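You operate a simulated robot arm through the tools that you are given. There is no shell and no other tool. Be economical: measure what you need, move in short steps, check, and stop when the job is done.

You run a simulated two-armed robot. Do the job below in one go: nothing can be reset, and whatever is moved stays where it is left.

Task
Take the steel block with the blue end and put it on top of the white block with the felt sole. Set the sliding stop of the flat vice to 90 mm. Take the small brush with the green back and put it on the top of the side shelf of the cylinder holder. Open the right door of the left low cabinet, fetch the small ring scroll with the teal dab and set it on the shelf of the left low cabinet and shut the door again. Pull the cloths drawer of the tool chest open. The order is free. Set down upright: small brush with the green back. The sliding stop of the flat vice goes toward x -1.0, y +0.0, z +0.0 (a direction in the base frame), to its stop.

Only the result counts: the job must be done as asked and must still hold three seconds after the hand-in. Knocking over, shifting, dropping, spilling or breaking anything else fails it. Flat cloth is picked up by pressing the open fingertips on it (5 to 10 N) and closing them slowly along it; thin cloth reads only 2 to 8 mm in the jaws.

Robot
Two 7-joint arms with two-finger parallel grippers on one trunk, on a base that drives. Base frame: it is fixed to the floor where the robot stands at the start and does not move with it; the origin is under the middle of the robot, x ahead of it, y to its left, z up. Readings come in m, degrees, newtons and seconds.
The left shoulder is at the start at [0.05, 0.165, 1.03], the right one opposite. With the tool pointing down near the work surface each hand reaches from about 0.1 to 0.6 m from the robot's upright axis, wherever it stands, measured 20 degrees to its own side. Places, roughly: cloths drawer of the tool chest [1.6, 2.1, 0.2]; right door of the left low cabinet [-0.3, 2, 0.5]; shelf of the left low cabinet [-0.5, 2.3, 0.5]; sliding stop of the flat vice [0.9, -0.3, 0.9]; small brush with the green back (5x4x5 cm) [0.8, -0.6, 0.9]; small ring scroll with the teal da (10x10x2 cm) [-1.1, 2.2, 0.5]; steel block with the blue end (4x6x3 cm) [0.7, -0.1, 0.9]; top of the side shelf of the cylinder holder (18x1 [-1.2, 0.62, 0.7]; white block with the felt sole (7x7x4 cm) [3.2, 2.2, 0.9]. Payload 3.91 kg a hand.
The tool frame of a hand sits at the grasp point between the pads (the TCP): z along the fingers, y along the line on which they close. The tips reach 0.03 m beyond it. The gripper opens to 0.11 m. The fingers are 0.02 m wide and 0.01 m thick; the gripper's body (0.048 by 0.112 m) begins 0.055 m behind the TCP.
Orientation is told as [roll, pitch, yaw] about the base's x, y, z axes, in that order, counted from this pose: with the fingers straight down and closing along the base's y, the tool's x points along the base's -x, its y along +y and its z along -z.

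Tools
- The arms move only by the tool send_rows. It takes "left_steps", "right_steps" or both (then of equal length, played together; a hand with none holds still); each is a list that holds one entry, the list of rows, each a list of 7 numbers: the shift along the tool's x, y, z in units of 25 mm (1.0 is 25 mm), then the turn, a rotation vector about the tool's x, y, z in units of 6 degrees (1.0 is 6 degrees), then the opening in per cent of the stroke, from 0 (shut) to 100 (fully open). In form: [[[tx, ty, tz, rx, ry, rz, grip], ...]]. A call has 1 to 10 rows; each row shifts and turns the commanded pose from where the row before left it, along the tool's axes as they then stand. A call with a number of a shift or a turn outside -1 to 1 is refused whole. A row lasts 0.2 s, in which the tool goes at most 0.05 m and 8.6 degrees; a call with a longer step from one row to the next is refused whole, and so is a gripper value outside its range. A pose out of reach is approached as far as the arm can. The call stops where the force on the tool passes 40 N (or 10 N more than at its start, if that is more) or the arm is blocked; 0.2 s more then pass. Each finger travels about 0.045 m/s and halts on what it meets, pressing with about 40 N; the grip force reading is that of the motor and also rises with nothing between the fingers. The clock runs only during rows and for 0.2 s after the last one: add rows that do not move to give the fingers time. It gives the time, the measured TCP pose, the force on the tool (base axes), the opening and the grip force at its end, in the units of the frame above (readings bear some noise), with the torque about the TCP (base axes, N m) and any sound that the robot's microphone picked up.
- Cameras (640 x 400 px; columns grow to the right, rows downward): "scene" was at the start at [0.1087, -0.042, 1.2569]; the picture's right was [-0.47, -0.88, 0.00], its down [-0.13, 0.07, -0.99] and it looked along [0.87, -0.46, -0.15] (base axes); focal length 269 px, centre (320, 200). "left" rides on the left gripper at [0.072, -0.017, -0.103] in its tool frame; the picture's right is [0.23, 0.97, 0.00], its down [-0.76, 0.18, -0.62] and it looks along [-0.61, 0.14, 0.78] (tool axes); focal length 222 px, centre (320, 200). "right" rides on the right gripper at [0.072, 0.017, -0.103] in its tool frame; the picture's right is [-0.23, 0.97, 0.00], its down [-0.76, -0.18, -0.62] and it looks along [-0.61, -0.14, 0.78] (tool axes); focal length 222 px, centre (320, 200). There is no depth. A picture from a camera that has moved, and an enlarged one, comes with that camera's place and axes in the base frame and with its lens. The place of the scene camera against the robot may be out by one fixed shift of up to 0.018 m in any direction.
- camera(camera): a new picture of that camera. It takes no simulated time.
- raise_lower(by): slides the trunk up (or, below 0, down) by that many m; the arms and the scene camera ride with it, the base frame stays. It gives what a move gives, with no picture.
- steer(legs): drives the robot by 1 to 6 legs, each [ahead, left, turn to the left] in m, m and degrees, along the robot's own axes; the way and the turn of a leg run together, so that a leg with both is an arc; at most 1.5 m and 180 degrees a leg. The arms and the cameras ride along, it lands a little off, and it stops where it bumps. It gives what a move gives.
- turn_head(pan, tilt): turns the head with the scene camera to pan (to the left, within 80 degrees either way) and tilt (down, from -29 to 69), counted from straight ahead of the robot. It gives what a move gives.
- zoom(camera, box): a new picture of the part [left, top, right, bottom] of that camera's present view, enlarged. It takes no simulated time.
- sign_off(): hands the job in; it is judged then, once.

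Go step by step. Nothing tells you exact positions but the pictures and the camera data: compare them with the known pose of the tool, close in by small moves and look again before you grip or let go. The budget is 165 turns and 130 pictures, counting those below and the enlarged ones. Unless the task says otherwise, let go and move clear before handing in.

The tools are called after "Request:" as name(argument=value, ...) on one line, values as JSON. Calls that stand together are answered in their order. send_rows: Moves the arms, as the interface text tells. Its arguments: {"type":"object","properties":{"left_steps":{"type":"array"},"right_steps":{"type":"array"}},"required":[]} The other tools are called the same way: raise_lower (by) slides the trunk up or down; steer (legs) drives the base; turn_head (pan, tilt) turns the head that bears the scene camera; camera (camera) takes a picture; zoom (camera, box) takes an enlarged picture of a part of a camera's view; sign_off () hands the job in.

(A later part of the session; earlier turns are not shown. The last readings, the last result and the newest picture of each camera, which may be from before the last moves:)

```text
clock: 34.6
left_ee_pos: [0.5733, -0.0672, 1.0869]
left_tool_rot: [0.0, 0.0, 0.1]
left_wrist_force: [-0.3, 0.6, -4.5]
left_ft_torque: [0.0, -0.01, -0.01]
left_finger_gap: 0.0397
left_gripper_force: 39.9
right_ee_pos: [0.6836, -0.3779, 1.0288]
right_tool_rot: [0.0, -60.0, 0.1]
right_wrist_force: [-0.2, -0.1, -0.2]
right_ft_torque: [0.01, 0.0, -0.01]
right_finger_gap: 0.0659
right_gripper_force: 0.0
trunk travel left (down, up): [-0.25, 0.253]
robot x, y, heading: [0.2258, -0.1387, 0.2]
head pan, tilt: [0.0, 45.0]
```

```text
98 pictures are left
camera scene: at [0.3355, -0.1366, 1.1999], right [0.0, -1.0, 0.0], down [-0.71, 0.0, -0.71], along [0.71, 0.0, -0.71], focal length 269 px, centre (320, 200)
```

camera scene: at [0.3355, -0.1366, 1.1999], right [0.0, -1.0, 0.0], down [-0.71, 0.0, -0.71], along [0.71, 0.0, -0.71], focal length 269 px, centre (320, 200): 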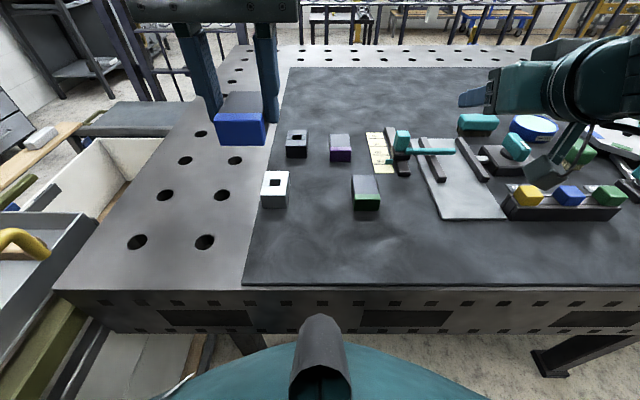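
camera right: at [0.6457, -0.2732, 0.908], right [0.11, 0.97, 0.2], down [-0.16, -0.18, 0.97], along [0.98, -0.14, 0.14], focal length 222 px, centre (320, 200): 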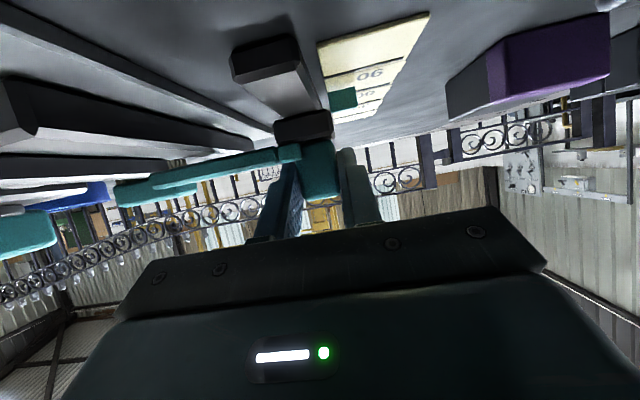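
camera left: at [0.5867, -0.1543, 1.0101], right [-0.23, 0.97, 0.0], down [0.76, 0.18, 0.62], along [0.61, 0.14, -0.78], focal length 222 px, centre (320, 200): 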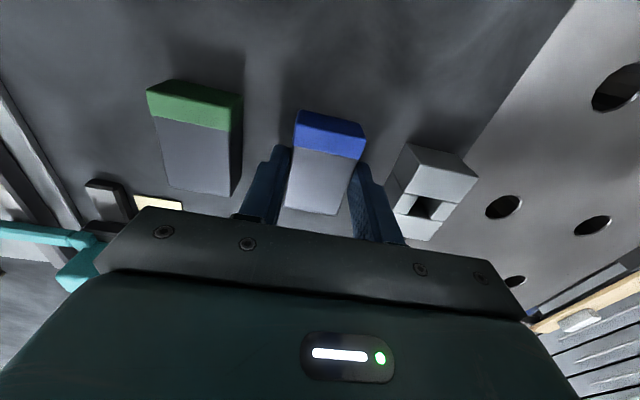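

Now shift the robot 22 cm to the right so the right hand comes near the green brush.

Request:
steer(legs=[[0, -0.22, 0]])

Request:
camera(camera="right")

Request:
camera(camera="scene")

```text
clock: 37.1
left_ee_pos: [0.5747, -0.2864, 1.0856]
left_tool_rot: [0.0, 0.0, 0.1]
left_wrist_force: [0.2, 0.1, -5.2]
left_ft_torque: [0.0, -0.03, 0.0]
left_finger_gap: 0.0396
left_gripper_force: 39.6
right_ee_pos: [0.683, -0.596, 1.0294]
right_tool_rot: [0.1, -60.0, 0.1]
right_wrist_force: [-0.1, -1.4, 0.8]
right_ft_torque: [-0.04, 0.02, -0.01]
right_finger_gap: 0.0659
right_gripper_force: 0.1
trunk travel left (down, up): [-0.25, 0.253]
robot x, y, heading: [0.2271, -0.3566, 0.4]
head pan, tilt: [0.0, 45.0]
```

```text
97 pictures are left
camera right: at [0.5582, -0.5807, 1.0177], right [0.11, 0.97, 0.2], down [-0.16, -0.18, 0.97], along [0.98, -0.14, 0.13], focal length 222 px, centre (320, 200)
```

right: 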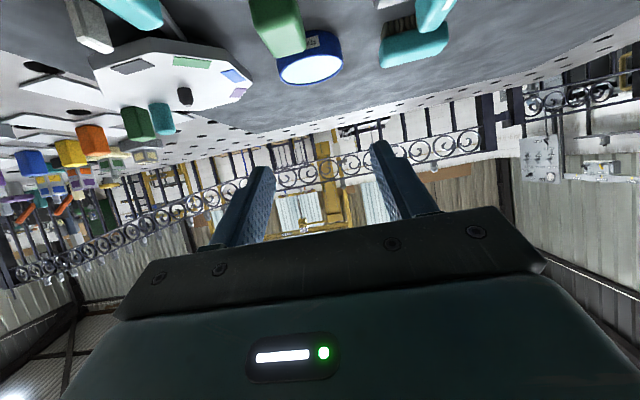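

```text
96 pictures are left
camera scene: at [0.336, -0.3554, 1.1999], right [0.0, -1.0, 0.0], down [-0.71, 0.0, -0.71], along [0.71, 0.0, -0.71], focal length 269 px, centre (320, 200)
```

scene: 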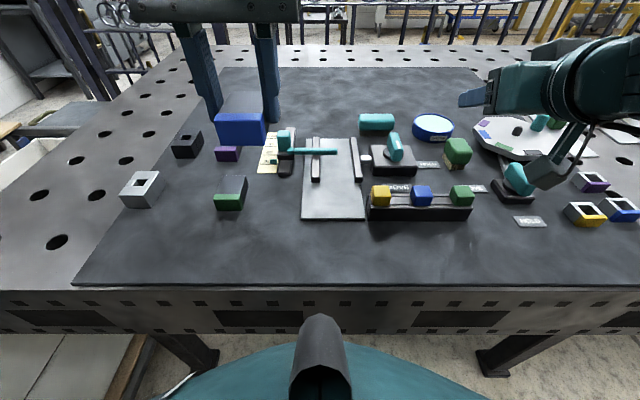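

The brush is at about (0.75, -0.61). I'll reduce the right hand's tilt to 30° so the camera looks down on it.

Request:
send_rows(right_steps=[[[-0.3, 0, -0.2, 0, 1, 0, 66], [-0.3, 0, -0.2, 0, 1, 0, 66], [0, 0, -0.2, 0, 1, 0, 66], [0, 0, 0, 0, 1, 0, 66], [0, 0, 0, 0, 1, 0, 66]]])

Request:
camera(camera="right")

Request:
zoom(camera="scene", box=[360, 90, 560, 230])

```text
clock: 38.3
left_ee_pos: [0.5743, -0.2863, 1.0858]
left_tool_rot: [0.0, -0.1, 0.1]
left_wrist_force: [-1.3, 0.5, -5.3]
left_ft_torque: [-0.03, 0.06, 0.01]
left_finger_gap: 0.0394
left_gripper_force: 40.2
right_ee_pos: [0.6809, -0.597, 1.0502]
right_tool_rot: [0.1, -30.0, 0.1]
right_wrist_force: [-0.6, 0.4, 0.1]
right_ft_torque: [0.03, 0.03, -0.03]
right_finger_gap: 0.0727
right_gripper_force: 0.0
trunk travel left (down, up): [-0.25, 0.253]
robot x, y, heading: [0.2273, -0.3596, 0.1]
head pan, tilt: [0.0, 45.0]
```

```text
95 pictures are left
camera right: at [0.5657, -0.5809, 1.1036], right [0.19, 0.97, 0.11], down [0.35, -0.18, 0.92], along [0.92, -0.14, -0.38], focal length 222 px, centre (320, 200)
```

right: 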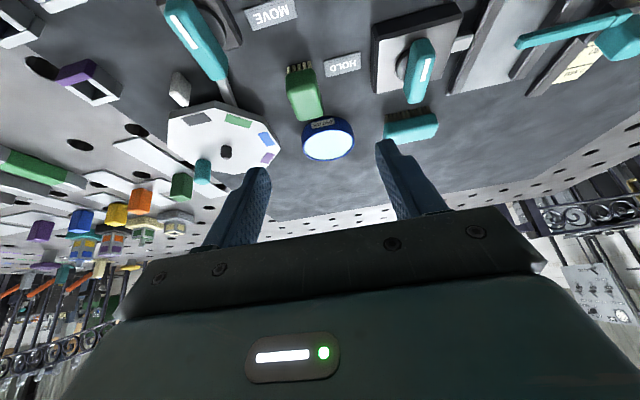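

```text
2.86 times, centred on (460, 160) of scene
camera zoom: at [0.3362, -0.3552, 1.1999], right [0.0, -1.0, 0.0], down [-0.71, 0.0, -0.71], along [0.71, 0.0, -0.71], focal length 768 px, centre (-80, 314)
```

zoom: 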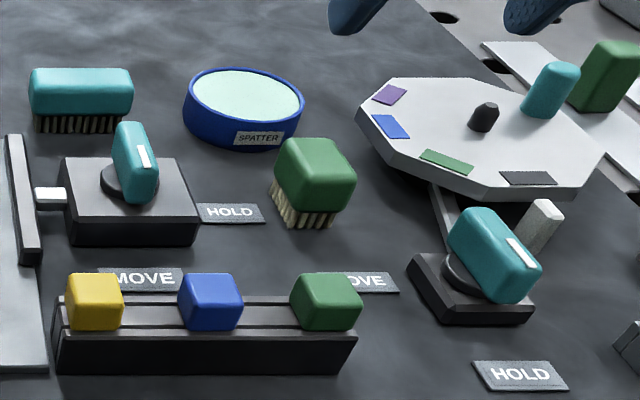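

Request:
zoom(camera="right", box=[260, 40, 360, 140])

```text
4.00 times, centred on (310, 90) of right
camera zoom: at [0.5657, -0.5809, 1.1036], right [0.19, 0.97, 0.11], down [0.35, -0.18, 0.92], along [0.92, -0.14, -0.38], focal length 888 px, centre (360, 640)
```

zoom: 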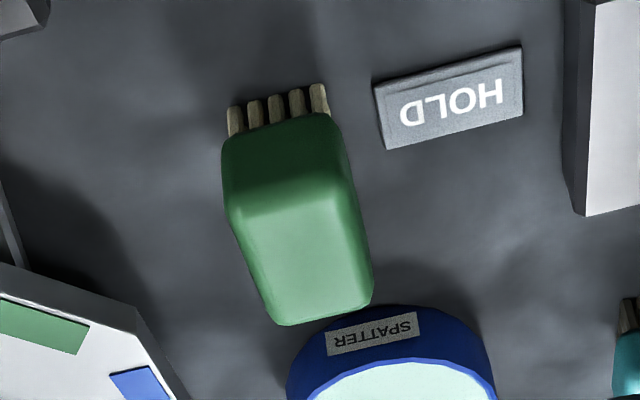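

The brush is square to the base axes, centre about (0.741, -0.609), top near z 0.92. I'll approach along the tilted tool axis with the jaws closing along y.

Request:
send_rows(right_steps=[[[0.22, -0.16, 0.9, 0, 0, 0, 66], [0.22, -0.16, 0.9, 0, 0, 0, 66], [0.22, -0.16, 0.97, 0, 0, 0, 66], [0, 0, 0.6, 0, 0, 0, 66], [0, 0, 0.6, 0, 0, 0, 66]]])

Request:
camera(camera="right")

```text
clock: 39.5
left_ee_pos: [0.5745, -0.287, 1.0865]
left_tool_rot: [-0.1, -0.1, 0.1]
left_wrist_force: [-0.2, 0.0, -3.8]
left_ft_torque: [0.01, -0.01, 0.0]
left_finger_gap: 0.0399
left_gripper_force: 40.1
right_ee_pos: [0.7169, -0.608, 0.9568]
right_tool_rot: [0.0, -30.0, 0.1]
right_wrist_force: [-0.4, -0.7, 0.0]
right_ft_torque: [-0.04, 0.01, -0.03]
right_finger_gap: 0.0724
right_gripper_force: 0.1
trunk travel left (down, up): [-0.25, 0.253]
robot x, y, heading: [0.2281, -0.3545, 0.0]
head pan, tilt: [0.0, 45.0]
```

```text
92 pictures are left
camera right: at [0.6015, -0.5927, 1.0091], right [0.19, 0.97, 0.11], down [0.35, -0.18, 0.92], along [0.92, -0.14, -0.37], focal length 222 px, centre (320, 200)
```

right: 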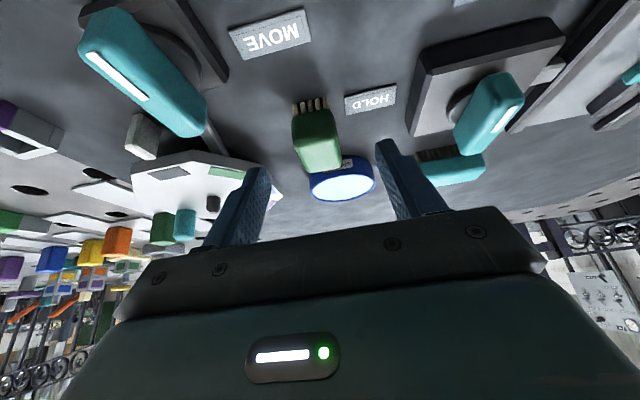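

Request:
zoom(camera="right", box=[260, 80, 380, 200])

Request:
zoom(camera="scene", box=[400, 80, 560, 200])

```text
3.33 times, centred on (320, 140) of right
camera zoom: at [0.6015, -0.5927, 1.0091], right [0.19, 0.97, 0.11], down [0.35, -0.18, 0.92], along [0.92, -0.14, -0.37], focal length 740 px, centre (320, 400)
```

zoom: 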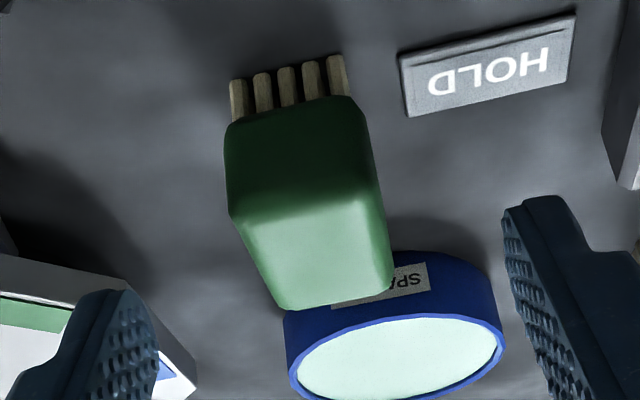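

```text
3.33 times, centred on (480, 140) of scene
camera zoom: at [0.3361, -0.3552, 1.1999], right [0.0, -1.0, 0.0], down [-0.71, 0.0, -0.71], along [0.71, 0.0, -0.71], focal length 895 px, centre (-213, 400)
```

zoom: 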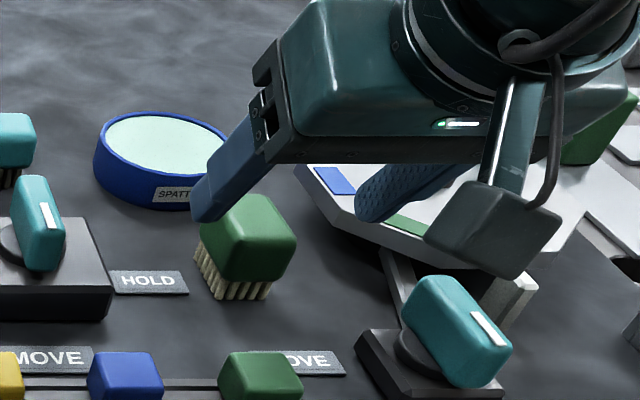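

Refined: brush centre (0.75, -0.61), top z≈0.911. I'll go in to grip height and close.

Request:
send_rows(right_steps=[[[-0.1, -0.04, 0.7, 0, 0, 0, 66], [-0.1, -0.04, 0.7, 0, 0, 0, 66], [0, 0, 0.7, 0, 0, 0, 66], [0, 0, 0, 0, 0, 0, 66]]])

Request:
camera(camera="right")

```text
clock: 40.5
left_ee_pos: [0.5749, -0.2862, 1.0861]
left_tool_rot: [0.0, 0.0, 0.1]
left_wrist_force: [1.0, 0.1, -4.5]
left_ft_torque: [0.03, 0.02, -0.01]
left_finger_gap: 0.0396
left_gripper_force: 39.8
right_ee_pos: [0.7464, -0.6111, 0.9128]
right_tool_rot: [0.0, -30.0, 0.2]
right_wrist_force: [-1.4, -1.0, 1.2]
right_ft_torque: [0.03, 0.02, 0.02]
right_finger_gap: 0.0724
right_gripper_force: 0.2
trunk travel left (down, up): [-0.25, 0.253]
robot x, y, heading: [0.2288, -0.3592, -0.0]
head pan, tilt: [0.0, 45.0]
```

```text
89 pictures are left
camera right: at [0.6317, -0.5943, 0.9662], right [0.19, 0.97, 0.11], down [0.35, -0.18, 0.92], along [0.92, -0.14, -0.37], focal length 222 px, centre (320, 200)
```

right: 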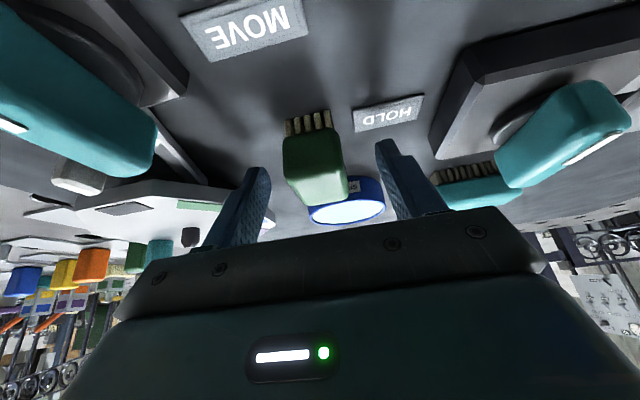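

Request:
send_rows(right_steps=[[[0, 0, 0, 0, 0, 0, 40], [0, 0, 0, 0, 0, 0, 18], [0, 0, 0, 0, 0, 0, 18], [0, 0, 0, 0, 0, 0, 18], [0, 0, 0, 0, 0, 0, 18]]])

Request:
camera(camera="right")

```text
clock: 41.7
left_ee_pos: [0.5742, -0.2861, 1.0851]
left_tool_rot: [0.0, 0.0, 0.1]
left_wrist_force: [0.2, 0.1, -5.1]
left_ft_torque: [0.01, -0.01, 0.0]
left_finger_gap: 0.0399
left_gripper_force: 40.0
right_ee_pos: [0.7455, -0.6107, 0.9142]
right_tool_rot: [0.1, -29.9, 0.1]
right_wrist_force: [-0.1, 0.9, -0.1]
right_ft_torque: [0.01, -0.01, -0.03]
right_finger_gap: 0.0332
right_gripper_force: 40.5
trunk travel left (down, up): [-0.25, 0.253]
robot x, y, heading: [0.2254, -0.3557, 0.2]
head pan, tilt: [0.0, 45.0]
```

```text
88 pictures are left
camera right: at [0.6316, -0.5943, 0.9663], right [0.19, 0.97, 0.11], down [0.35, -0.18, 0.92], along [0.92, -0.14, -0.37], focal length 222 px, centre (320, 200)
```

right: 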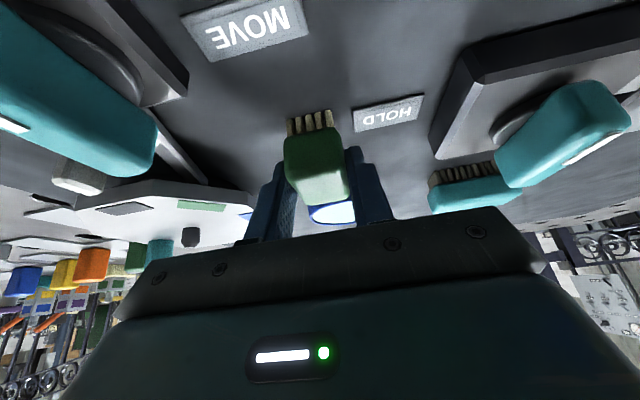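

Brush gripped (33 mm). Lift straight up, then draw back.

Request:
send_rows(right_steps=[[[-0.5, 0, -0.866, 0, 0, 0, 18], [-0.5, 0, -0.866, 0, 0, 0, 18], [-0.5, 0, -0.866, 0, 0, 0, 18], [-0.5, 0, -0.866, 0, 0, 0, 18], [-0.5, 0, -0.866, 0, 0, 0, 18], [0.3, 0, -0.9, 0, 0, 0, 18], [0.3, 0, -0.9, 0, 0, 0, 18], [0.87, 0, -0.5, 0, 0, 0, 18], [0.87, 0, -0.5, 0, 0, 0, 18], [0.87, 0, -0.5, 0, 0, 0, 18]]])

Request:
camera(camera="scene")

```text
clock: 43.9
left_ee_pos: [0.5745, -0.2872, 1.0861]
left_tool_rot: [0.0, 0.0, 0.1]
left_wrist_force: [-0.3, 0.8, -4.7]
left_ft_torque: [-0.07, 0.0, -0.02]
left_finger_gap: 0.04
left_gripper_force: 40.4
right_ee_pos: [0.6351, -0.6114, 1.0692]
right_tool_rot: [0.0, -30.0, 0.1]
right_wrist_force: [0.3, -0.2, -1.3]
right_ft_torque: [0.0, 0.03, 0.01]
right_finger_gap: 0.033
right_gripper_force: 40.2
trunk travel left (down, up): [-0.25, 0.253]
robot x, y, heading: [0.2262, -0.3567, 0.3]
head pan, tilt: [0.0, 45.0]
```

```text
87 pictures are left
camera scene: at [0.3358, -0.3553, 1.1999], right [0.0, -1.0, 0.0], down [-0.71, 0.0, -0.71], along [0.71, 0.0, -0.71], focal length 269 px, centre (320, 200)
```

scene: 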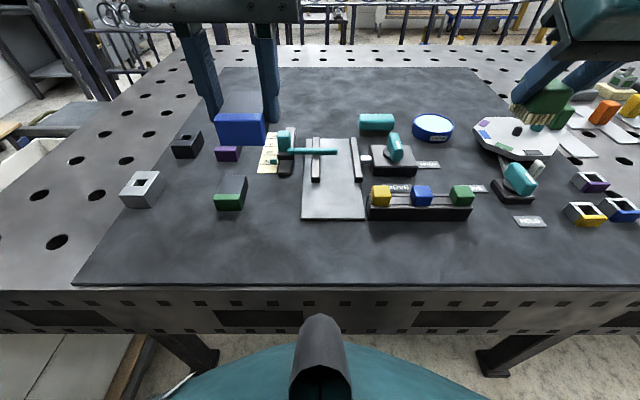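

Both items are in hand. I'll back away from the table and look to the left for the other stations.

Request:
steer(legs=[[-0.3, 0.2, 0]])

Request:
turn_head(pan=75, tilt=20)

Request:
camera(camera="scene")

```text
clock: 46.3
left_ee_pos: [0.2729, -0.0893, 1.0862]
left_tool_rot: [0.0, 0.0, 0.0]
left_wrist_force: [-1.1, 0.0, -4.1]
left_ft_torque: [0.03, -0.02, 0.0]
left_finger_gap: 0.0395
left_gripper_force: 39.6
right_ee_pos: [0.3336, -0.4123, 1.0693]
right_tool_rot: [0.1, -30.1, 0.1]
right_wrist_force: [-0.7, 0.4, -0.7]
right_ft_torque: [0.0, 0.0, 0.0]
right_finger_gap: 0.0331
right_gripper_force: 40.0
trunk travel left (down, up): [-0.25, 0.253]
robot x, y, heading: [-0.0719, -0.1583, 0.0]
head pan, tilt: [0.0, 45.0]
```

```text
clock: 47.8
left_ee_pos: [0.2734, -0.0882, 1.0853]
left_tool_rot: [0.1, -0.1, 0.0]
left_wrist_force: [0.0, 0.1, -5.0]
left_ft_torque: [0.01, 0.0, 0.0]
left_finger_gap: 0.0396
left_gripper_force: 39.7
right_ee_pos: [0.3344, -0.4129, 1.0693]
right_tool_rot: [0.0, -30.0, 0.1]
right_wrist_force: [0.6, -0.3, -0.5]
right_ft_torque: [0.02, 0.03, 0.02]
right_finger_gap: 0.0331
right_gripper_force: 40.2
trunk travel left (down, up): [-0.25, 0.253]
robot x, y, heading: [-0.0735, -0.1592, 0.1]
head pan, tilt: [75.0, 20.0]
```

```text
86 pictures are left
camera scene: at [-0.0224, -0.0669, 1.2386], right [0.97, -0.26, 0.0], down [-0.09, -0.33, -0.94], along [0.24, 0.91, -0.34], focal length 269 px, centre (320, 200)
```

scene: 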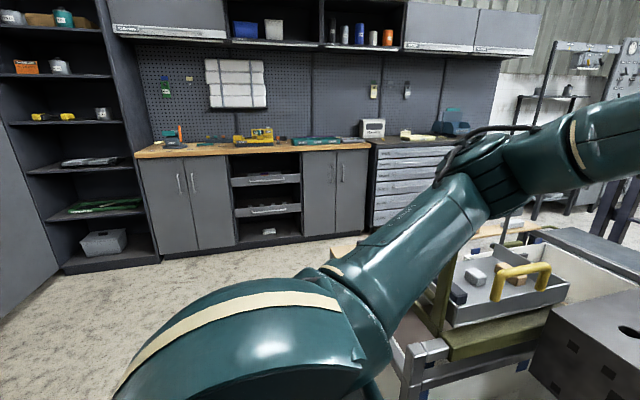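

The workbench wall is at y≈2: tall open shelf left, the low cabinet with two doors around x≈-0.5, and the tool chest around x≈1.5. I'll turn toward the cylinder holder behind on the left.

Request:
steer(legs=[[0, 0, 110]])

Request:
turn_head(pan=35, tilt=20)

Request:
camera(camera="scene")

```text
clock: 52.8
left_ee_pos: [-0.2533, 0.1465, 1.0856]
left_tool_rot: [0.0, 0.1, 109.0]
left_wrist_force: [-0.4, 1.0, -5.0]
left_ft_torque: [-0.02, -0.02, 0.02]
left_finger_gap: 0.0394
left_gripper_force: 40.0
right_ee_pos: [0.0335, 0.3102, 1.069]
right_tool_rot: [0.0, -29.9, 109.0]
right_wrist_force: [-0.1, 0.8, -0.5]
right_ft_torque: [-0.01, -0.02, -0.01]
right_finger_gap: 0.0331
right_gripper_force: 40.1
trunk travel left (down, up): [-0.25, 0.253]
robot x, y, heading: [-0.0758, -0.1621, 109.2]
head pan, tilt: [75.0, 20.0]
```

```text
clock: 53.8
left_ee_pos: [-0.2534, 0.148, 1.0846]
left_tool_rot: [0.0, 0.0, 109.0]
left_wrist_force: [-0.9, -0.1, -4.2]
left_ft_torque: [-0.01, 0.0, 0.0]
left_finger_gap: 0.0397
left_gripper_force: 40.1
right_ee_pos: [0.0342, 0.3105, 1.0694]
right_tool_rot: [0.0, -30.1, 109.0]
right_wrist_force: [0.5, -0.3, -0.9]
right_ft_torque: [0.0, 0.01, 0.0]
right_finger_gap: 0.0331
right_gripper_force: 39.7
trunk travel left (down, up): [-0.25, 0.253]
robot x, y, heading: [-0.0734, -0.157, 109.0]
head pan, tilt: [35.0, 20.0]
```

```text
85 pictures are left
camera scene: at [-0.1611, -0.0743, 1.2386], right [0.59, 0.81, 0.0], down [0.28, -0.2, -0.94], along [-0.76, 0.55, -0.34], focal length 269 px, centre (320, 200)
```

scene: 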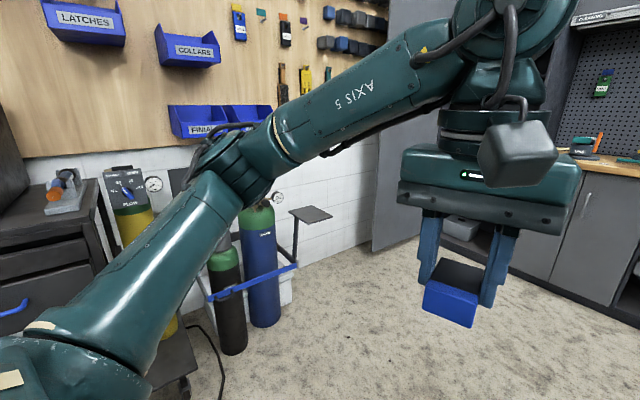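

The side shelf is the small plate right of the gas cylinders at about (-1.20, 0.63, 0.70). I'll drive to stand east of it and lower the trunk.

Request:
steer(legs=[[0.7, 0.3, 0], [0, 0, 61]])

Request:
turn_head(pan=-15, tilt=40)

Request:
camera(camera="scene")

```text
clock: 60.6
left_ee_pos: [-0.9344, 0.3872, 1.0866]
left_tool_rot: [0.0, 0.0, 170.4]
left_wrist_force: [0.0, 0.3, -5.0]
left_ft_torque: [0.04, -0.02, 0.01]
left_finger_gap: 0.0396
left_gripper_force: 40.6
right_ee_pos: [-0.9404, 0.7183, 1.0691]
right_tool_rot: [-0.1, -30.0, 170.4]
right_wrist_force: [0.1, -0.1, -0.4]
right_ft_torque: [-0.01, 0.0, 0.01]
right_finger_gap: 0.0331
right_gripper_force: 40.4
trunk travel left (down, up): [-0.25, 0.253]
robot x, y, heading: [-0.5799, 0.3976, 170.3]
head pan, tilt: [35.0, 20.0]
```

```text
clock: 61.8
left_ee_pos: [-0.9344, 0.3887, 1.0849]
left_tool_rot: [0.0, -0.1, 170.4]
left_wrist_force: [-0.2, 0.1, -5.1]
left_ft_torque: [0.0, 0.01, 0.01]
left_finger_gap: 0.0397
left_gripper_force: 39.8
right_ee_pos: [-0.9393, 0.7169, 1.0687]
right_tool_rot: [0.0, -29.9, 170.3]
right_wrist_force: [-0.9, -0.5, 0.0]
right_ft_torque: [0.0, -0.02, 0.0]
right_finger_gap: 0.0336
right_gripper_force: 39.5
trunk travel left (down, up): [-0.25, 0.253]
robot x, y, heading: [-0.5791, 0.3955, 170.5]
head pan, tilt: [-15.0, 40.0]
```

```text
84 pictures are left
camera scene: at [-0.689, 0.4404, 1.2072], right [0.42, 0.91, 0.0], down [0.58, -0.27, -0.77], along [-0.7, 0.32, -0.64], focal length 269 px, centre (320, 200)
```

scene: 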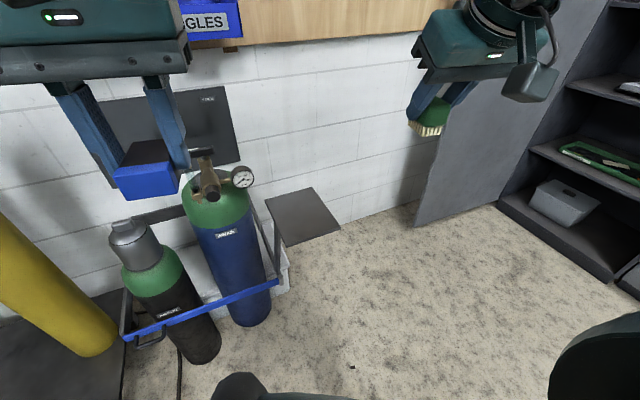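

The shelf plate is clear and visible, centre about (-1.19, 0.62). I'll pull the left hand back, lower the trunk, and shift the base closer.

Request:
send_rows(left_steps=[[[0.8, 0, 0, 0, 0, 0, 20], [0.8, 0, 0, 0, 0, 0, 20], [0.8, 0, 0, 0, 0, 0, 20]]])

Request:
raise_lower(by=-0.17)

Request:
steer(legs=[[0.12, 0.09, 0]])

Request:
camera(camera="scene")

```text
clock: 62.6
left_ee_pos: [-0.8753, 0.3783, 1.0852]
left_tool_rot: [-0.1, 0.0, 170.4]
left_wrist_force: [-0.5, -0.7, -3.9]
left_ft_torque: [0.02, 0.01, 0.0]
left_finger_gap: 0.0396
left_gripper_force: 39.4
right_ee_pos: [-0.9389, 0.7192, 1.07]
right_tool_rot: [-0.1, -29.9, 170.4]
right_wrist_force: [-0.8, 1.1, -0.9]
right_ft_torque: [0.04, 0.0, 0.0]
right_finger_gap: 0.0333
right_gripper_force: 39.8
trunk travel left (down, up): [-0.25, 0.253]
robot x, y, heading: [-0.5817, 0.3969, 170.4]
head pan, tilt: [-15.0, 40.0]
```

```text
clock: 64.5
left_ee_pos: [-0.8747, 0.3773, 0.9156]
left_tool_rot: [0.1, 0.0, 170.4]
left_wrist_force: [-0.1, 0.0, -4.7]
left_ft_torque: [0.03, -0.02, -0.01]
left_finger_gap: 0.0396
left_gripper_force: 39.8
right_ee_pos: [-0.9392, 0.7171, 0.8999]
right_tool_rot: [-0.1, -30.1, 170.5]
right_wrist_force: [0.4, 0.2, -0.8]
right_ft_torque: [-0.02, 0.02, 0.03]
right_finger_gap: 0.0332
right_gripper_force: 40.4
trunk travel left (down, up): [-0.08, 0.423]
robot x, y, heading: [-0.58, 0.3954, 170.4]
head pan, tilt: [-15.0, 40.0]
```

```text
clock: 66.0
left_ee_pos: [-1.0071, 0.3093, 0.9163]
left_tool_rot: [0.0, 0.0, 170.4]
left_wrist_force: [0.0, 0.0, -5.2]
left_ft_torque: [0.03, -0.02, 0.0]
left_finger_gap: 0.0396
left_gripper_force: 39.8
right_ee_pos: [-1.0708, 0.6501, 0.899]
right_tool_rot: [0.0, -29.9, 170.4]
right_wrist_force: [-0.4, 0.4, -0.2]
right_ft_torque: [-0.01, 0.01, -0.01]
right_finger_gap: 0.0332
right_gripper_force: 40.1
trunk travel left (down, up): [-0.08, 0.423]
robot x, y, heading: [-0.7133, 0.3262, 170.2]
head pan, tilt: [-15.0, 40.0]
```

```text
83 pictures are left
camera scene: at [-0.8211, 0.3718, 1.0372], right [0.42, 0.91, 0.0], down [0.58, -0.27, -0.77], along [-0.7, 0.32, -0.64], focal length 269 px, centre (320, 200)
```

scene: 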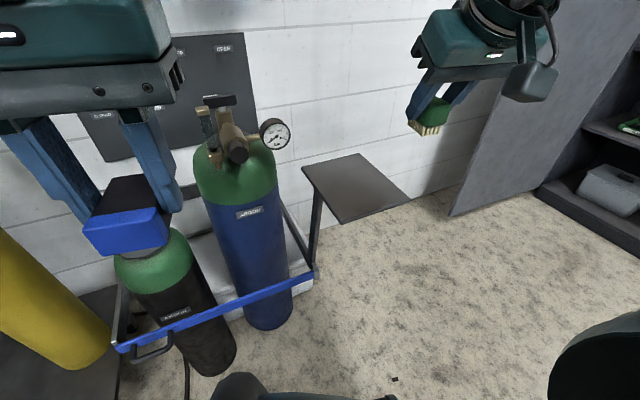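

The shelf is about (-1.20, 0.62, 0.70). I'll move the brush level over it, then check through the right camera.

Request:
send_rows(right_steps=[[[-0.7, 0.4, 0.4, 0, 0, 0, 18], [-0.7, 0.4, 0.4, 0, 0, 0, 18], [-0.7, 0.4, 0.4, 0, 0, 0, 18], [-0.7, 0.4, 0.4, 0, 0, 0, 18], [-0.7, 0.4, 0.4, 0, 0, 0, 18]]])

Request:
camera(camera="right")

Request:
camera(camera="scene")

```text
clock: 67.2
left_ee_pos: [-1.0072, 0.3097, 0.9155]
left_tool_rot: [0.0, 0.0, 170.4]
left_wrist_force: [0.2, 0.8, -5.5]
left_ft_torque: [0.01, -0.02, -0.01]
left_finger_gap: 0.0395
left_gripper_force: 40.6
right_ee_pos: [-1.1798, 0.616, 0.9006]
right_tool_rot: [0.1, -29.9, 170.3]
right_wrist_force: [1.1, -0.1, -0.9]
right_ft_torque: [-0.01, -0.04, 0.01]
right_finger_gap: 0.0331
right_gripper_force: 40.2
trunk travel left (down, up): [-0.08, 0.423]
robot x, y, heading: [-0.7108, 0.3316, 170.4]
head pan, tilt: [-15.0, 40.0]
```

```text
82 pictures are left
camera right: at [-1.07, 0.5799, 0.9529], right [-0.36, -0.93, 0.11], down [-0.31, 0.23, 0.92], along [-0.88, 0.29, -0.37], focal length 222 px, centre (320, 200)
```

right: 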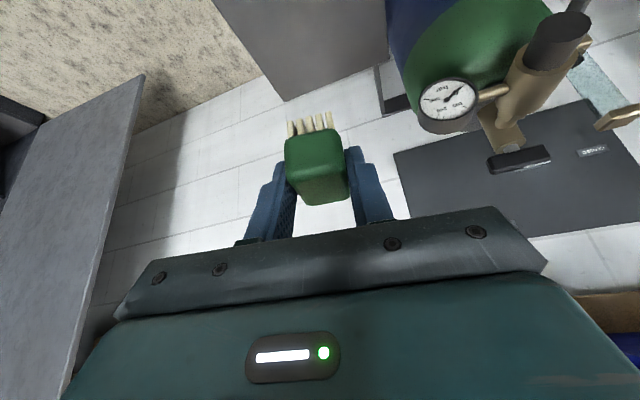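

```text
81 pictures are left
camera scene: at [-0.8212, 0.3719, 1.0371], right [0.42, 0.91, 0.0], down [0.58, -0.27, -0.77], along [-0.7, 0.32, -0.64], focal length 269 px, centre (320, 200)
```

scene: 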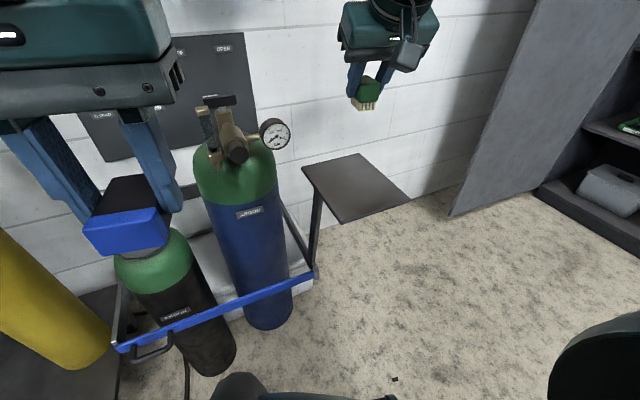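

The plate spans roughly x -1.29…-1.11, y 0.54…0.69, so the brush is over it; the gauge is ~4 cm clear of the hand. Descend most of the way.

Request:
send_rows(right_steps=[[[0.2, -0.1, 0.85, 0, 0, 0, 18], [0.35, -0.1, 0.9, 0, 0, 0, 18], [0.48, 0, 0.86, 0, 0, 0, 18], [0.5, 0, 0.866, 0, 0, 0, 18], [0.5, 0, 0.866, 0, 0, 0, 18]]])

Request:
zoom(camera="scene", box=[260, 60, 440, 240])

```text
clock: 68.4
left_ee_pos: [-1.0064, 0.3085, 0.9162]
left_tool_rot: [0.0, 0.0, 170.4]
left_wrist_force: [0.5, 0.4, -4.9]
left_ft_torque: [-0.01, 0.03, -0.02]
left_finger_gap: 0.0397
left_gripper_force: 39.5
right_ee_pos: [-1.1883, 0.623, 0.7805]
right_tool_rot: [0.0, -30.0, 170.4]
right_wrist_force: [-0.1, -0.7, 0.0]
right_ft_torque: [0.02, 0.01, -0.01]
right_finger_gap: 0.0333
right_gripper_force: 40.3
trunk travel left (down, up): [-0.08, 0.423]
robot x, y, heading: [-0.7124, 0.3319, 170.7]
head pan, tilt: [-15.0, 40.0]
```

```text
2.22 times, centred on (350, 150) of scene
camera zoom: at [-0.8211, 0.3718, 1.0372], right [0.42, 0.91, 0.0], down [0.58, -0.27, -0.77], along [-0.7, 0.32, -0.64], focal length 597 px, centre (253, 311)
```

zoom: 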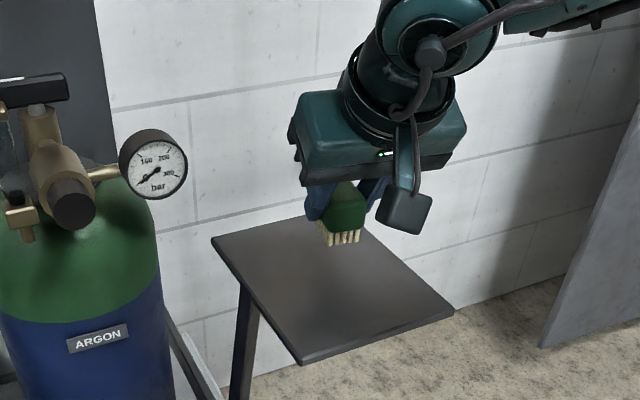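

Request:
send_rows(right_steps=[[[0.25, 0, 0.433, 0, 0, 0, 18], [0.25, 0, 0.433, 0, 0, 0, 18], [0.05, 0, 0.087, 0, 0, 0, 18], [0.05, 0, 0.087, 0, 0, 0, 18]]])

Request:
zoom(camera="scene", box=[300, 100, 440, 220])

```text
clock: 69.4
left_ee_pos: [-1.0061, 0.3094, 0.9161]
left_tool_rot: [-0.1, 0.0, 170.4]
left_wrist_force: [-0.2, -0.2, -4.7]
left_ft_torque: [0.0, 0.0, 0.01]
left_finger_gap: 0.0398
left_gripper_force: 40.2
right_ee_pos: [-1.1893, 0.6233, 0.7504]
right_tool_rot: [0.0, -30.0, 170.4]
right_wrist_force: [-0.9, -0.6, -1.4]
right_ft_torque: [-0.02, 0.02, 0.0]
right_finger_gap: 0.0333
right_gripper_force: 39.6
trunk travel left (down, up): [-0.08, 0.423]
robot x, y, heading: [-0.7118, 0.3303, 170.5]
head pan, tilt: [-15.0, 40.0]
```

```text
3.33 times, centred on (370, 160) of scene
camera zoom: at [-0.8211, 0.3718, 1.0372], right [0.42, 0.91, 0.0], down [0.58, -0.27, -0.77], along [-0.7, 0.32, -0.64], focal length 895 px, centre (153, 333)
```

zoom: 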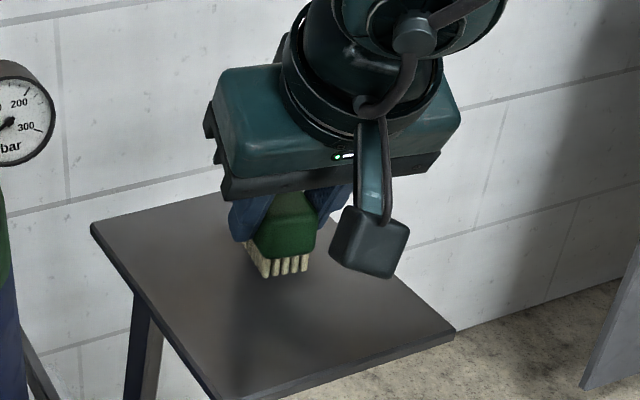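

Request:
send_rows(right_steps=[[[0.05, 0, 0.087, 0, 0, 0, 18], [0.04, 0, 0.07, 0, 0, 0, 18], [0.04, 0, 0.07, 0, 0, 0, 18]]])

```text
clock: 70.2
left_ee_pos: [-1.0061, 0.3091, 0.9157]
left_tool_rot: [0.0, 0.1, 170.4]
left_wrist_force: [0.4, -0.5, -5.2]
left_ft_torque: [0.0, 0.01, -0.02]
left_finger_gap: 0.0396
left_gripper_force: 39.9
right_ee_pos: [-1.1906, 0.6231, 0.7449]
right_tool_rot: [0.0, -30.1, 170.5]
right_wrist_force: [1.0, 1.5, 3.6]
right_ft_torque: [0.0, -0.11, 0.04]
right_finger_gap: 0.0331
right_gripper_force: 40.0
trunk travel left (down, up): [-0.08, 0.423]
robot x, y, heading: [-0.7164, 0.3306, 170.3]
head pan, tilt: [-15.0, 40.0]
```

Contact is felt (+3.6 N). Release and withdraw along the tool axis.

Request:
send_rows(right_steps=[[[0, 0, 0, 0, 0, 0, 30], [0, 0, 0, 0, 0, 0, 45], [0, 0, 0, 0, 0, 0, 66], [0, 0, 0, 0, 0, 0, 66], [0, 0, -0.5, 0, 0, 0, 66], [0, 0, -0.8, 0, 0, 0, 66], [0, 0, -0.8, 0, 0, 0, 66], [0, 0, -1, 0, 0, 0, 66], [0, 0, -1, 0, 0, 0, 66], [0, 0, -1, 0, 0, 0, 66]]])

Request:
zoom(camera="scene", box=[280, 80, 440, 220])

```text
clock: 72.4
left_ee_pos: [-1.0062, 0.3091, 0.9168]
left_tool_rot: [0.0, 0.0, 170.4]
left_wrist_force: [-0.4, -0.2, -3.9]
left_ft_torque: [0.02, -0.03, 0.0]
left_finger_gap: 0.0398
left_gripper_force: 40.0
right_ee_pos: [-1.1255, 0.6128, 0.8553]
right_tool_rot: [-0.1, -29.9, 170.5]
right_wrist_force: [0.1, -0.4, 0.1]
right_ft_torque: [0.03, 0.0, 0.01]
right_finger_gap: 0.0727
right_gripper_force: 0.1
trunk travel left (down, up): [-0.08, 0.423]
robot x, y, heading: [-0.7139, 0.3292, 170.5]
head pan, tilt: [-15.0, 40.0]
```

```text
2.86 times, centred on (360, 150) of scene
camera zoom: at [-0.8211, 0.3717, 1.0372], right [0.42, 0.91, 0.0], down [0.58, -0.27, -0.77], along [-0.7, 0.32, -0.64], focal length 768 px, centre (206, 343)
```

zoom: 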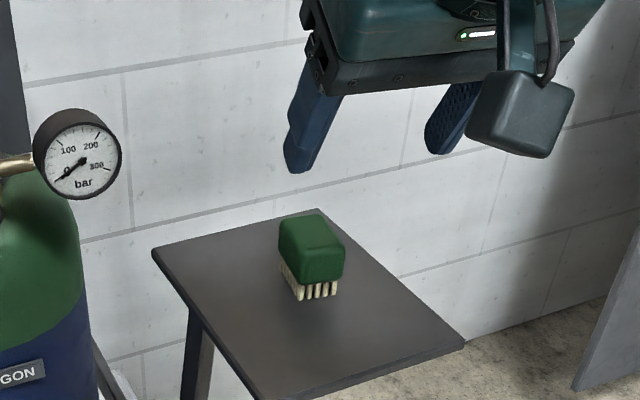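

The brush stands upright on the side shelf. I'll back away, raise the trunk and turn toward the left low cabinet.

Request:
steer(legs=[[-0.3, 0, 0], [0, 0, -80]])

Request:
turn_head(pan=0, tilt=15)

Request:
camera(camera="scene")

```text
clock: 77.8
left_ee_pos: [-0.4901, 0.5674, 0.9164]
left_tool_rot: [0.0, 0.0, 90.5]
left_wrist_force: [0.1, -0.7, -4.2]
left_ft_torque: [-0.03, 0.01, 0.0]
left_finger_gap: 0.0392
left_gripper_force: 40.1
right_ee_pos: [-0.212, 0.7365, 0.8542]
right_tool_rot: [0.0, -29.9, 90.4]
right_wrist_force: [-0.1, 0.7, 0.3]
right_ft_torque: [0.0, -0.01, -0.02]
right_finger_gap: 0.0724
right_gripper_force: 0.1
trunk travel left (down, up): [-0.08, 0.423]
robot x, y, heading: [-0.4186, 0.2764, 90.5]
head pan, tilt: [-15.0, 40.0]
```

```text
clock: 78.7
left_ee_pos: [-0.4895, 0.5661, 0.9157]
left_tool_rot: [-0.1, 0.0, 90.5]
left_wrist_force: [0.5, -0.6, -4.6]
left_ft_torque: [0.02, -0.01, 0.01]
left_finger_gap: 0.0395
left_gripper_force: 40.2
right_ee_pos: [-0.2119, 0.7377, 0.8548]
right_tool_rot: [0.0, -30.1, 90.6]
right_wrist_force: [0.1, 1.2, -0.5]
right_ft_torque: [0.01, 0.0, 0.0]
right_finger_gap: 0.0725
right_gripper_force: 0.0
trunk travel left (down, up): [-0.08, 0.423]
robot x, y, heading: [-0.4169, 0.2793, 90.5]
head pan, tilt: [0.0, 15.0]
```

```text
77 pictures are left
camera scene: at [-0.4213, 0.4046, 1.0766], right [1.0, 0.01, 0.0], down [0.0, -0.26, -0.97], along [-0.01, 0.97, -0.26], focal length 269 px, centre (320, 200)
```

scene: 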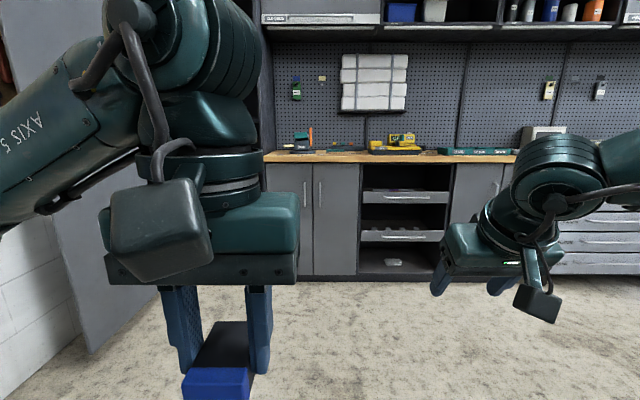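

Request:
zoom(camera="scene", box=[250, 140, 460, 290])

Request:
steer(legs=[[0.5, 0.15, 0]])

Request:
turn_head(pan=35, tilt=15)

Request:
camera(camera="scene")

```text
2.67 times, centred on (355, 215) of scene
camera zoom: at [-0.4213, 0.4046, 1.0766], right [1.0, 0.01, 0.0], down [0.0, -0.26, -0.97], along [-0.01, 0.97, -0.26], focal length 716 px, centre (227, 160)
```

zoom: 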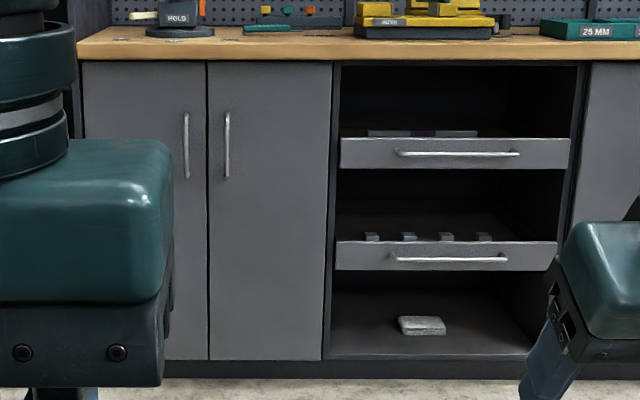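

```text
clock: 81.8
left_ee_pos: [-0.6441, 1.0616, 0.916]
left_tool_rot: [0.0, 0.0, 90.5]
left_wrist_force: [-0.1, -0.3, -5.2]
left_ft_torque: [-0.04, 0.03, 0.0]
left_finger_gap: 0.0398
left_gripper_force: 39.9
right_ee_pos: [-0.3649, 1.2316, 0.8552]
right_tool_rot: [0.0, -30.0, 90.6]
right_wrist_force: [-0.7, -1.2, -0.2]
right_ft_torque: [0.0, 0.03, 0.02]
right_finger_gap: 0.0725
right_gripper_force: 0.0
trunk travel left (down, up): [-0.08, 0.423]
robot x, y, heading: [-0.5738, 0.7772, 90.4]
head pan, tilt: [0.0, 15.0]
```

```text
clock: 82.8
left_ee_pos: [-0.6423, 1.0614, 0.9164]
left_tool_rot: [0.1, 0.0, 90.5]
left_wrist_force: [0.4, -0.3, -5.3]
left_ft_torque: [-0.01, 0.0, 0.03]
left_finger_gap: 0.0395
left_gripper_force: 39.8
right_ee_pos: [-0.3653, 1.2322, 0.8548]
right_tool_rot: [0.0, -30.0, 90.5]
right_wrist_force: [-0.4, -0.2, -0.4]
right_ft_torque: [0.02, 0.0, -0.03]
right_finger_gap: 0.0725
right_gripper_force: 0.1
trunk travel left (down, up): [-0.08, 0.423]
robot x, y, heading: [-0.578, 0.7733, 90.5]
head pan, tilt: [35.0, 15.0]
```

```text
75 pictures are left
camera scene: at [-0.6284, 0.8822, 1.0767], right [0.81, 0.58, 0.0], down [0.15, -0.21, -0.97], along [-0.56, 0.79, -0.26], focal length 269 px, centre (320, 200)
```

scene: 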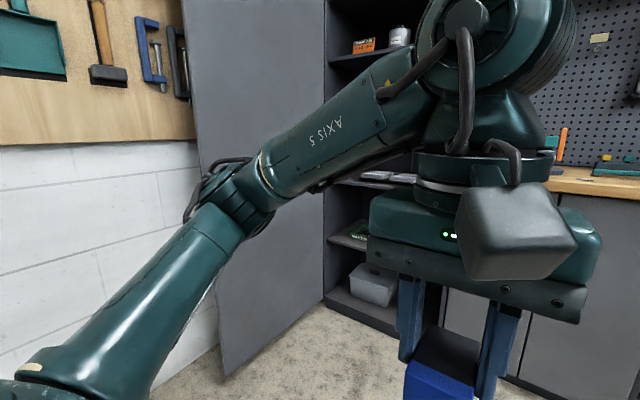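

The left arm blocks the view of the tall cabinet; its open door stands at x≈-1.5. I'll drive to in front of the tall shelf, turned left, to use the right hand and its camera.

Request:
steer(legs=[[0.5, 0.35, 0], [0, 0, 28]])

Request:
turn_head(pan=-25, tilt=20)

Request:
camera(camera="scene")

```text
clock: 87.8
left_ee_pos: [-1.1265, 1.4864, 0.9163]
left_tool_rot: [0.0, 0.0, 118.6]
left_wrist_force: [0.0, -0.6, -4.8]
left_ft_torque: [0.0, 0.0, 0.0]
left_finger_gap: 0.0396
left_gripper_force: 39.8
right_ee_pos: [-0.9622, 1.7685, 0.8552]
right_tool_rot: [0.0, -30.1, 118.7]
right_wrist_force: [0.2, -0.4, 0.0]
right_ft_torque: [-0.01, -0.04, 0.0]
right_finger_gap: 0.0725
right_gripper_force: 0.1
trunk travel left (down, up): [-0.08, 0.423]
robot x, y, heading: [-0.9257, 1.2708, 118.8]
head pan, tilt: [35.0, 15.0]
```

```text
clock: 89.1
left_ee_pos: [-1.1273, 1.4877, 0.916]
left_tool_rot: [0.0, -0.1, 118.7]
left_wrist_force: [-0.4, 0.3, -4.6]
left_ft_torque: [0.0, -0.03, 0.01]
left_finger_gap: 0.0396
left_gripper_force: 39.5
right_ee_pos: [-0.9624, 1.7689, 0.8539]
right_tool_rot: [0.2, -30.0, 118.7]
right_wrist_force: [-1.0, 0.1, 0.1]
right_ft_torque: [0.0, -0.02, -0.02]
right_finger_gap: 0.0725
right_gripper_force: 0.1
trunk travel left (down, up): [-0.08, 0.423]
robot x, y, heading: [-0.9309, 1.2688, 118.6]
head pan, tilt: [-25.0, 20.0]
```

```text
74 pictures are left
camera scene: at [-0.9505, 1.3888, 1.0686], right [1.0, 0.07, 0.0], down [0.02, -0.34, -0.94], along [-0.06, 0.94, -0.34], focal length 269 px, centre (320, 200)
```

scene: 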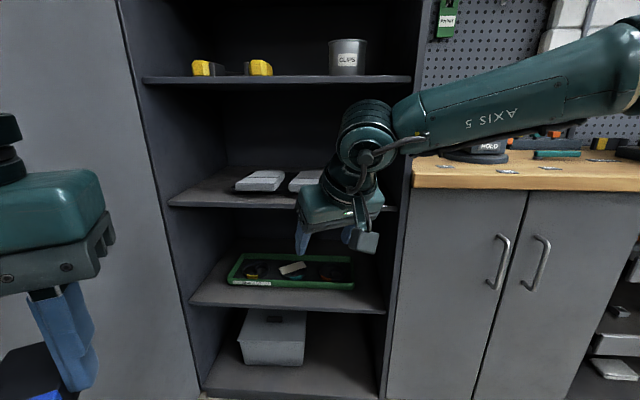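

Request:
zoom(camera="scene", box=[180, 160, 420, 320])

Request:
camera(camera="right")

```text
2.50 times, centred on (300, 240) of scene
camera zoom: at [-0.9505, 1.3888, 1.0686], right [1.0, 0.07, 0.0], down [0.02, -0.34, -0.94], along [-0.06, 0.94, -0.34], focal length 672 px, centre (370, 100)
```

zoom: 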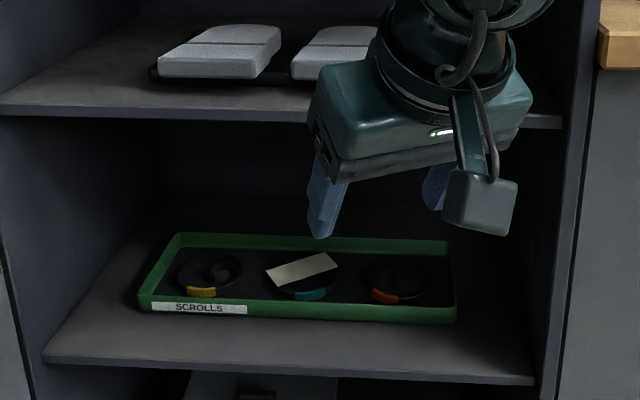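

```text
72 pictures are left
camera right: at [-0.9222, 1.6597, 0.9076], right [-0.95, -0.3, 0.11], down [-0.01, 0.39, 0.92], along [-0.32, 0.87, -0.37], focal length 222 px, centre (320, 200)
```

right: 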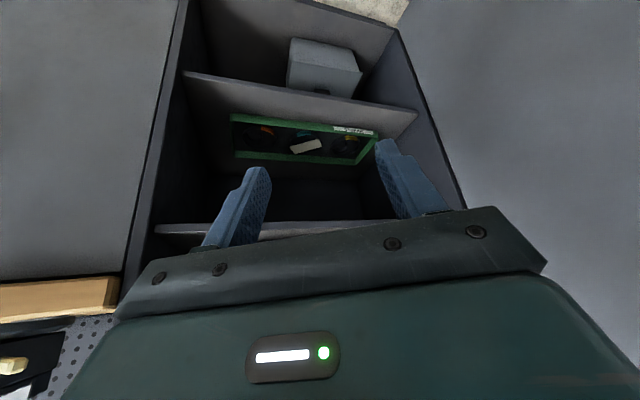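

Request:
zoom(camera="right", box=[220, 90, 400, 190])

Request:
zoom(camera="scene", box=[220, 240, 360, 300])

```text
3.56 times, centred on (310, 140) of right
camera zoom: at [-0.9222, 1.6597, 0.9076], right [-0.95, -0.3, 0.11], down [-0.01, 0.39, 0.92], along [-0.32, 0.87, -0.37], focal length 790 px, centre (356, 413)
```

zoom: 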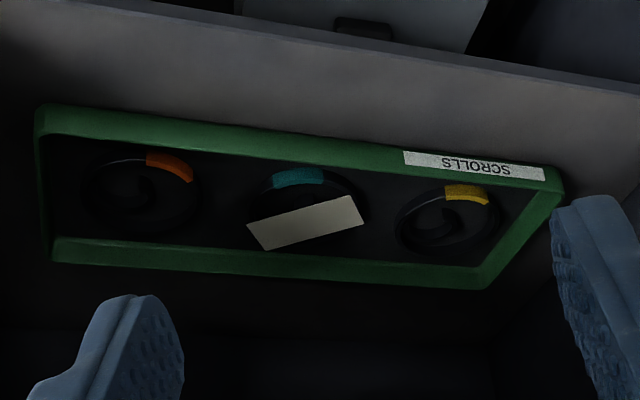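

```text
4.57 times, centred on (290, 270) of scene
camera zoom: at [-0.9505, 1.3888, 1.0686], right [1.0, 0.07, 0.0], down [0.02, -0.34, -0.94], along [-0.06, 0.94, -0.34], focal length 1228 px, centre (457, -120)
```

zoom: 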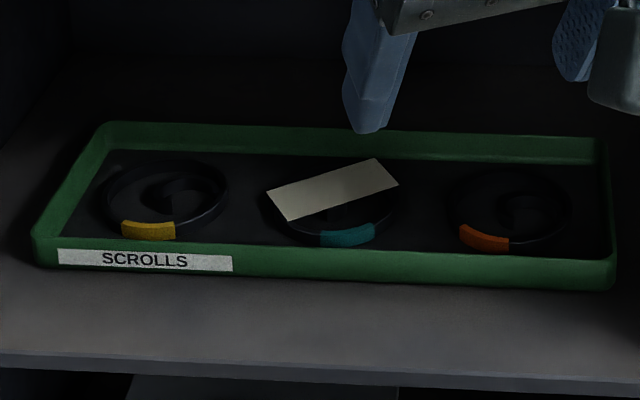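

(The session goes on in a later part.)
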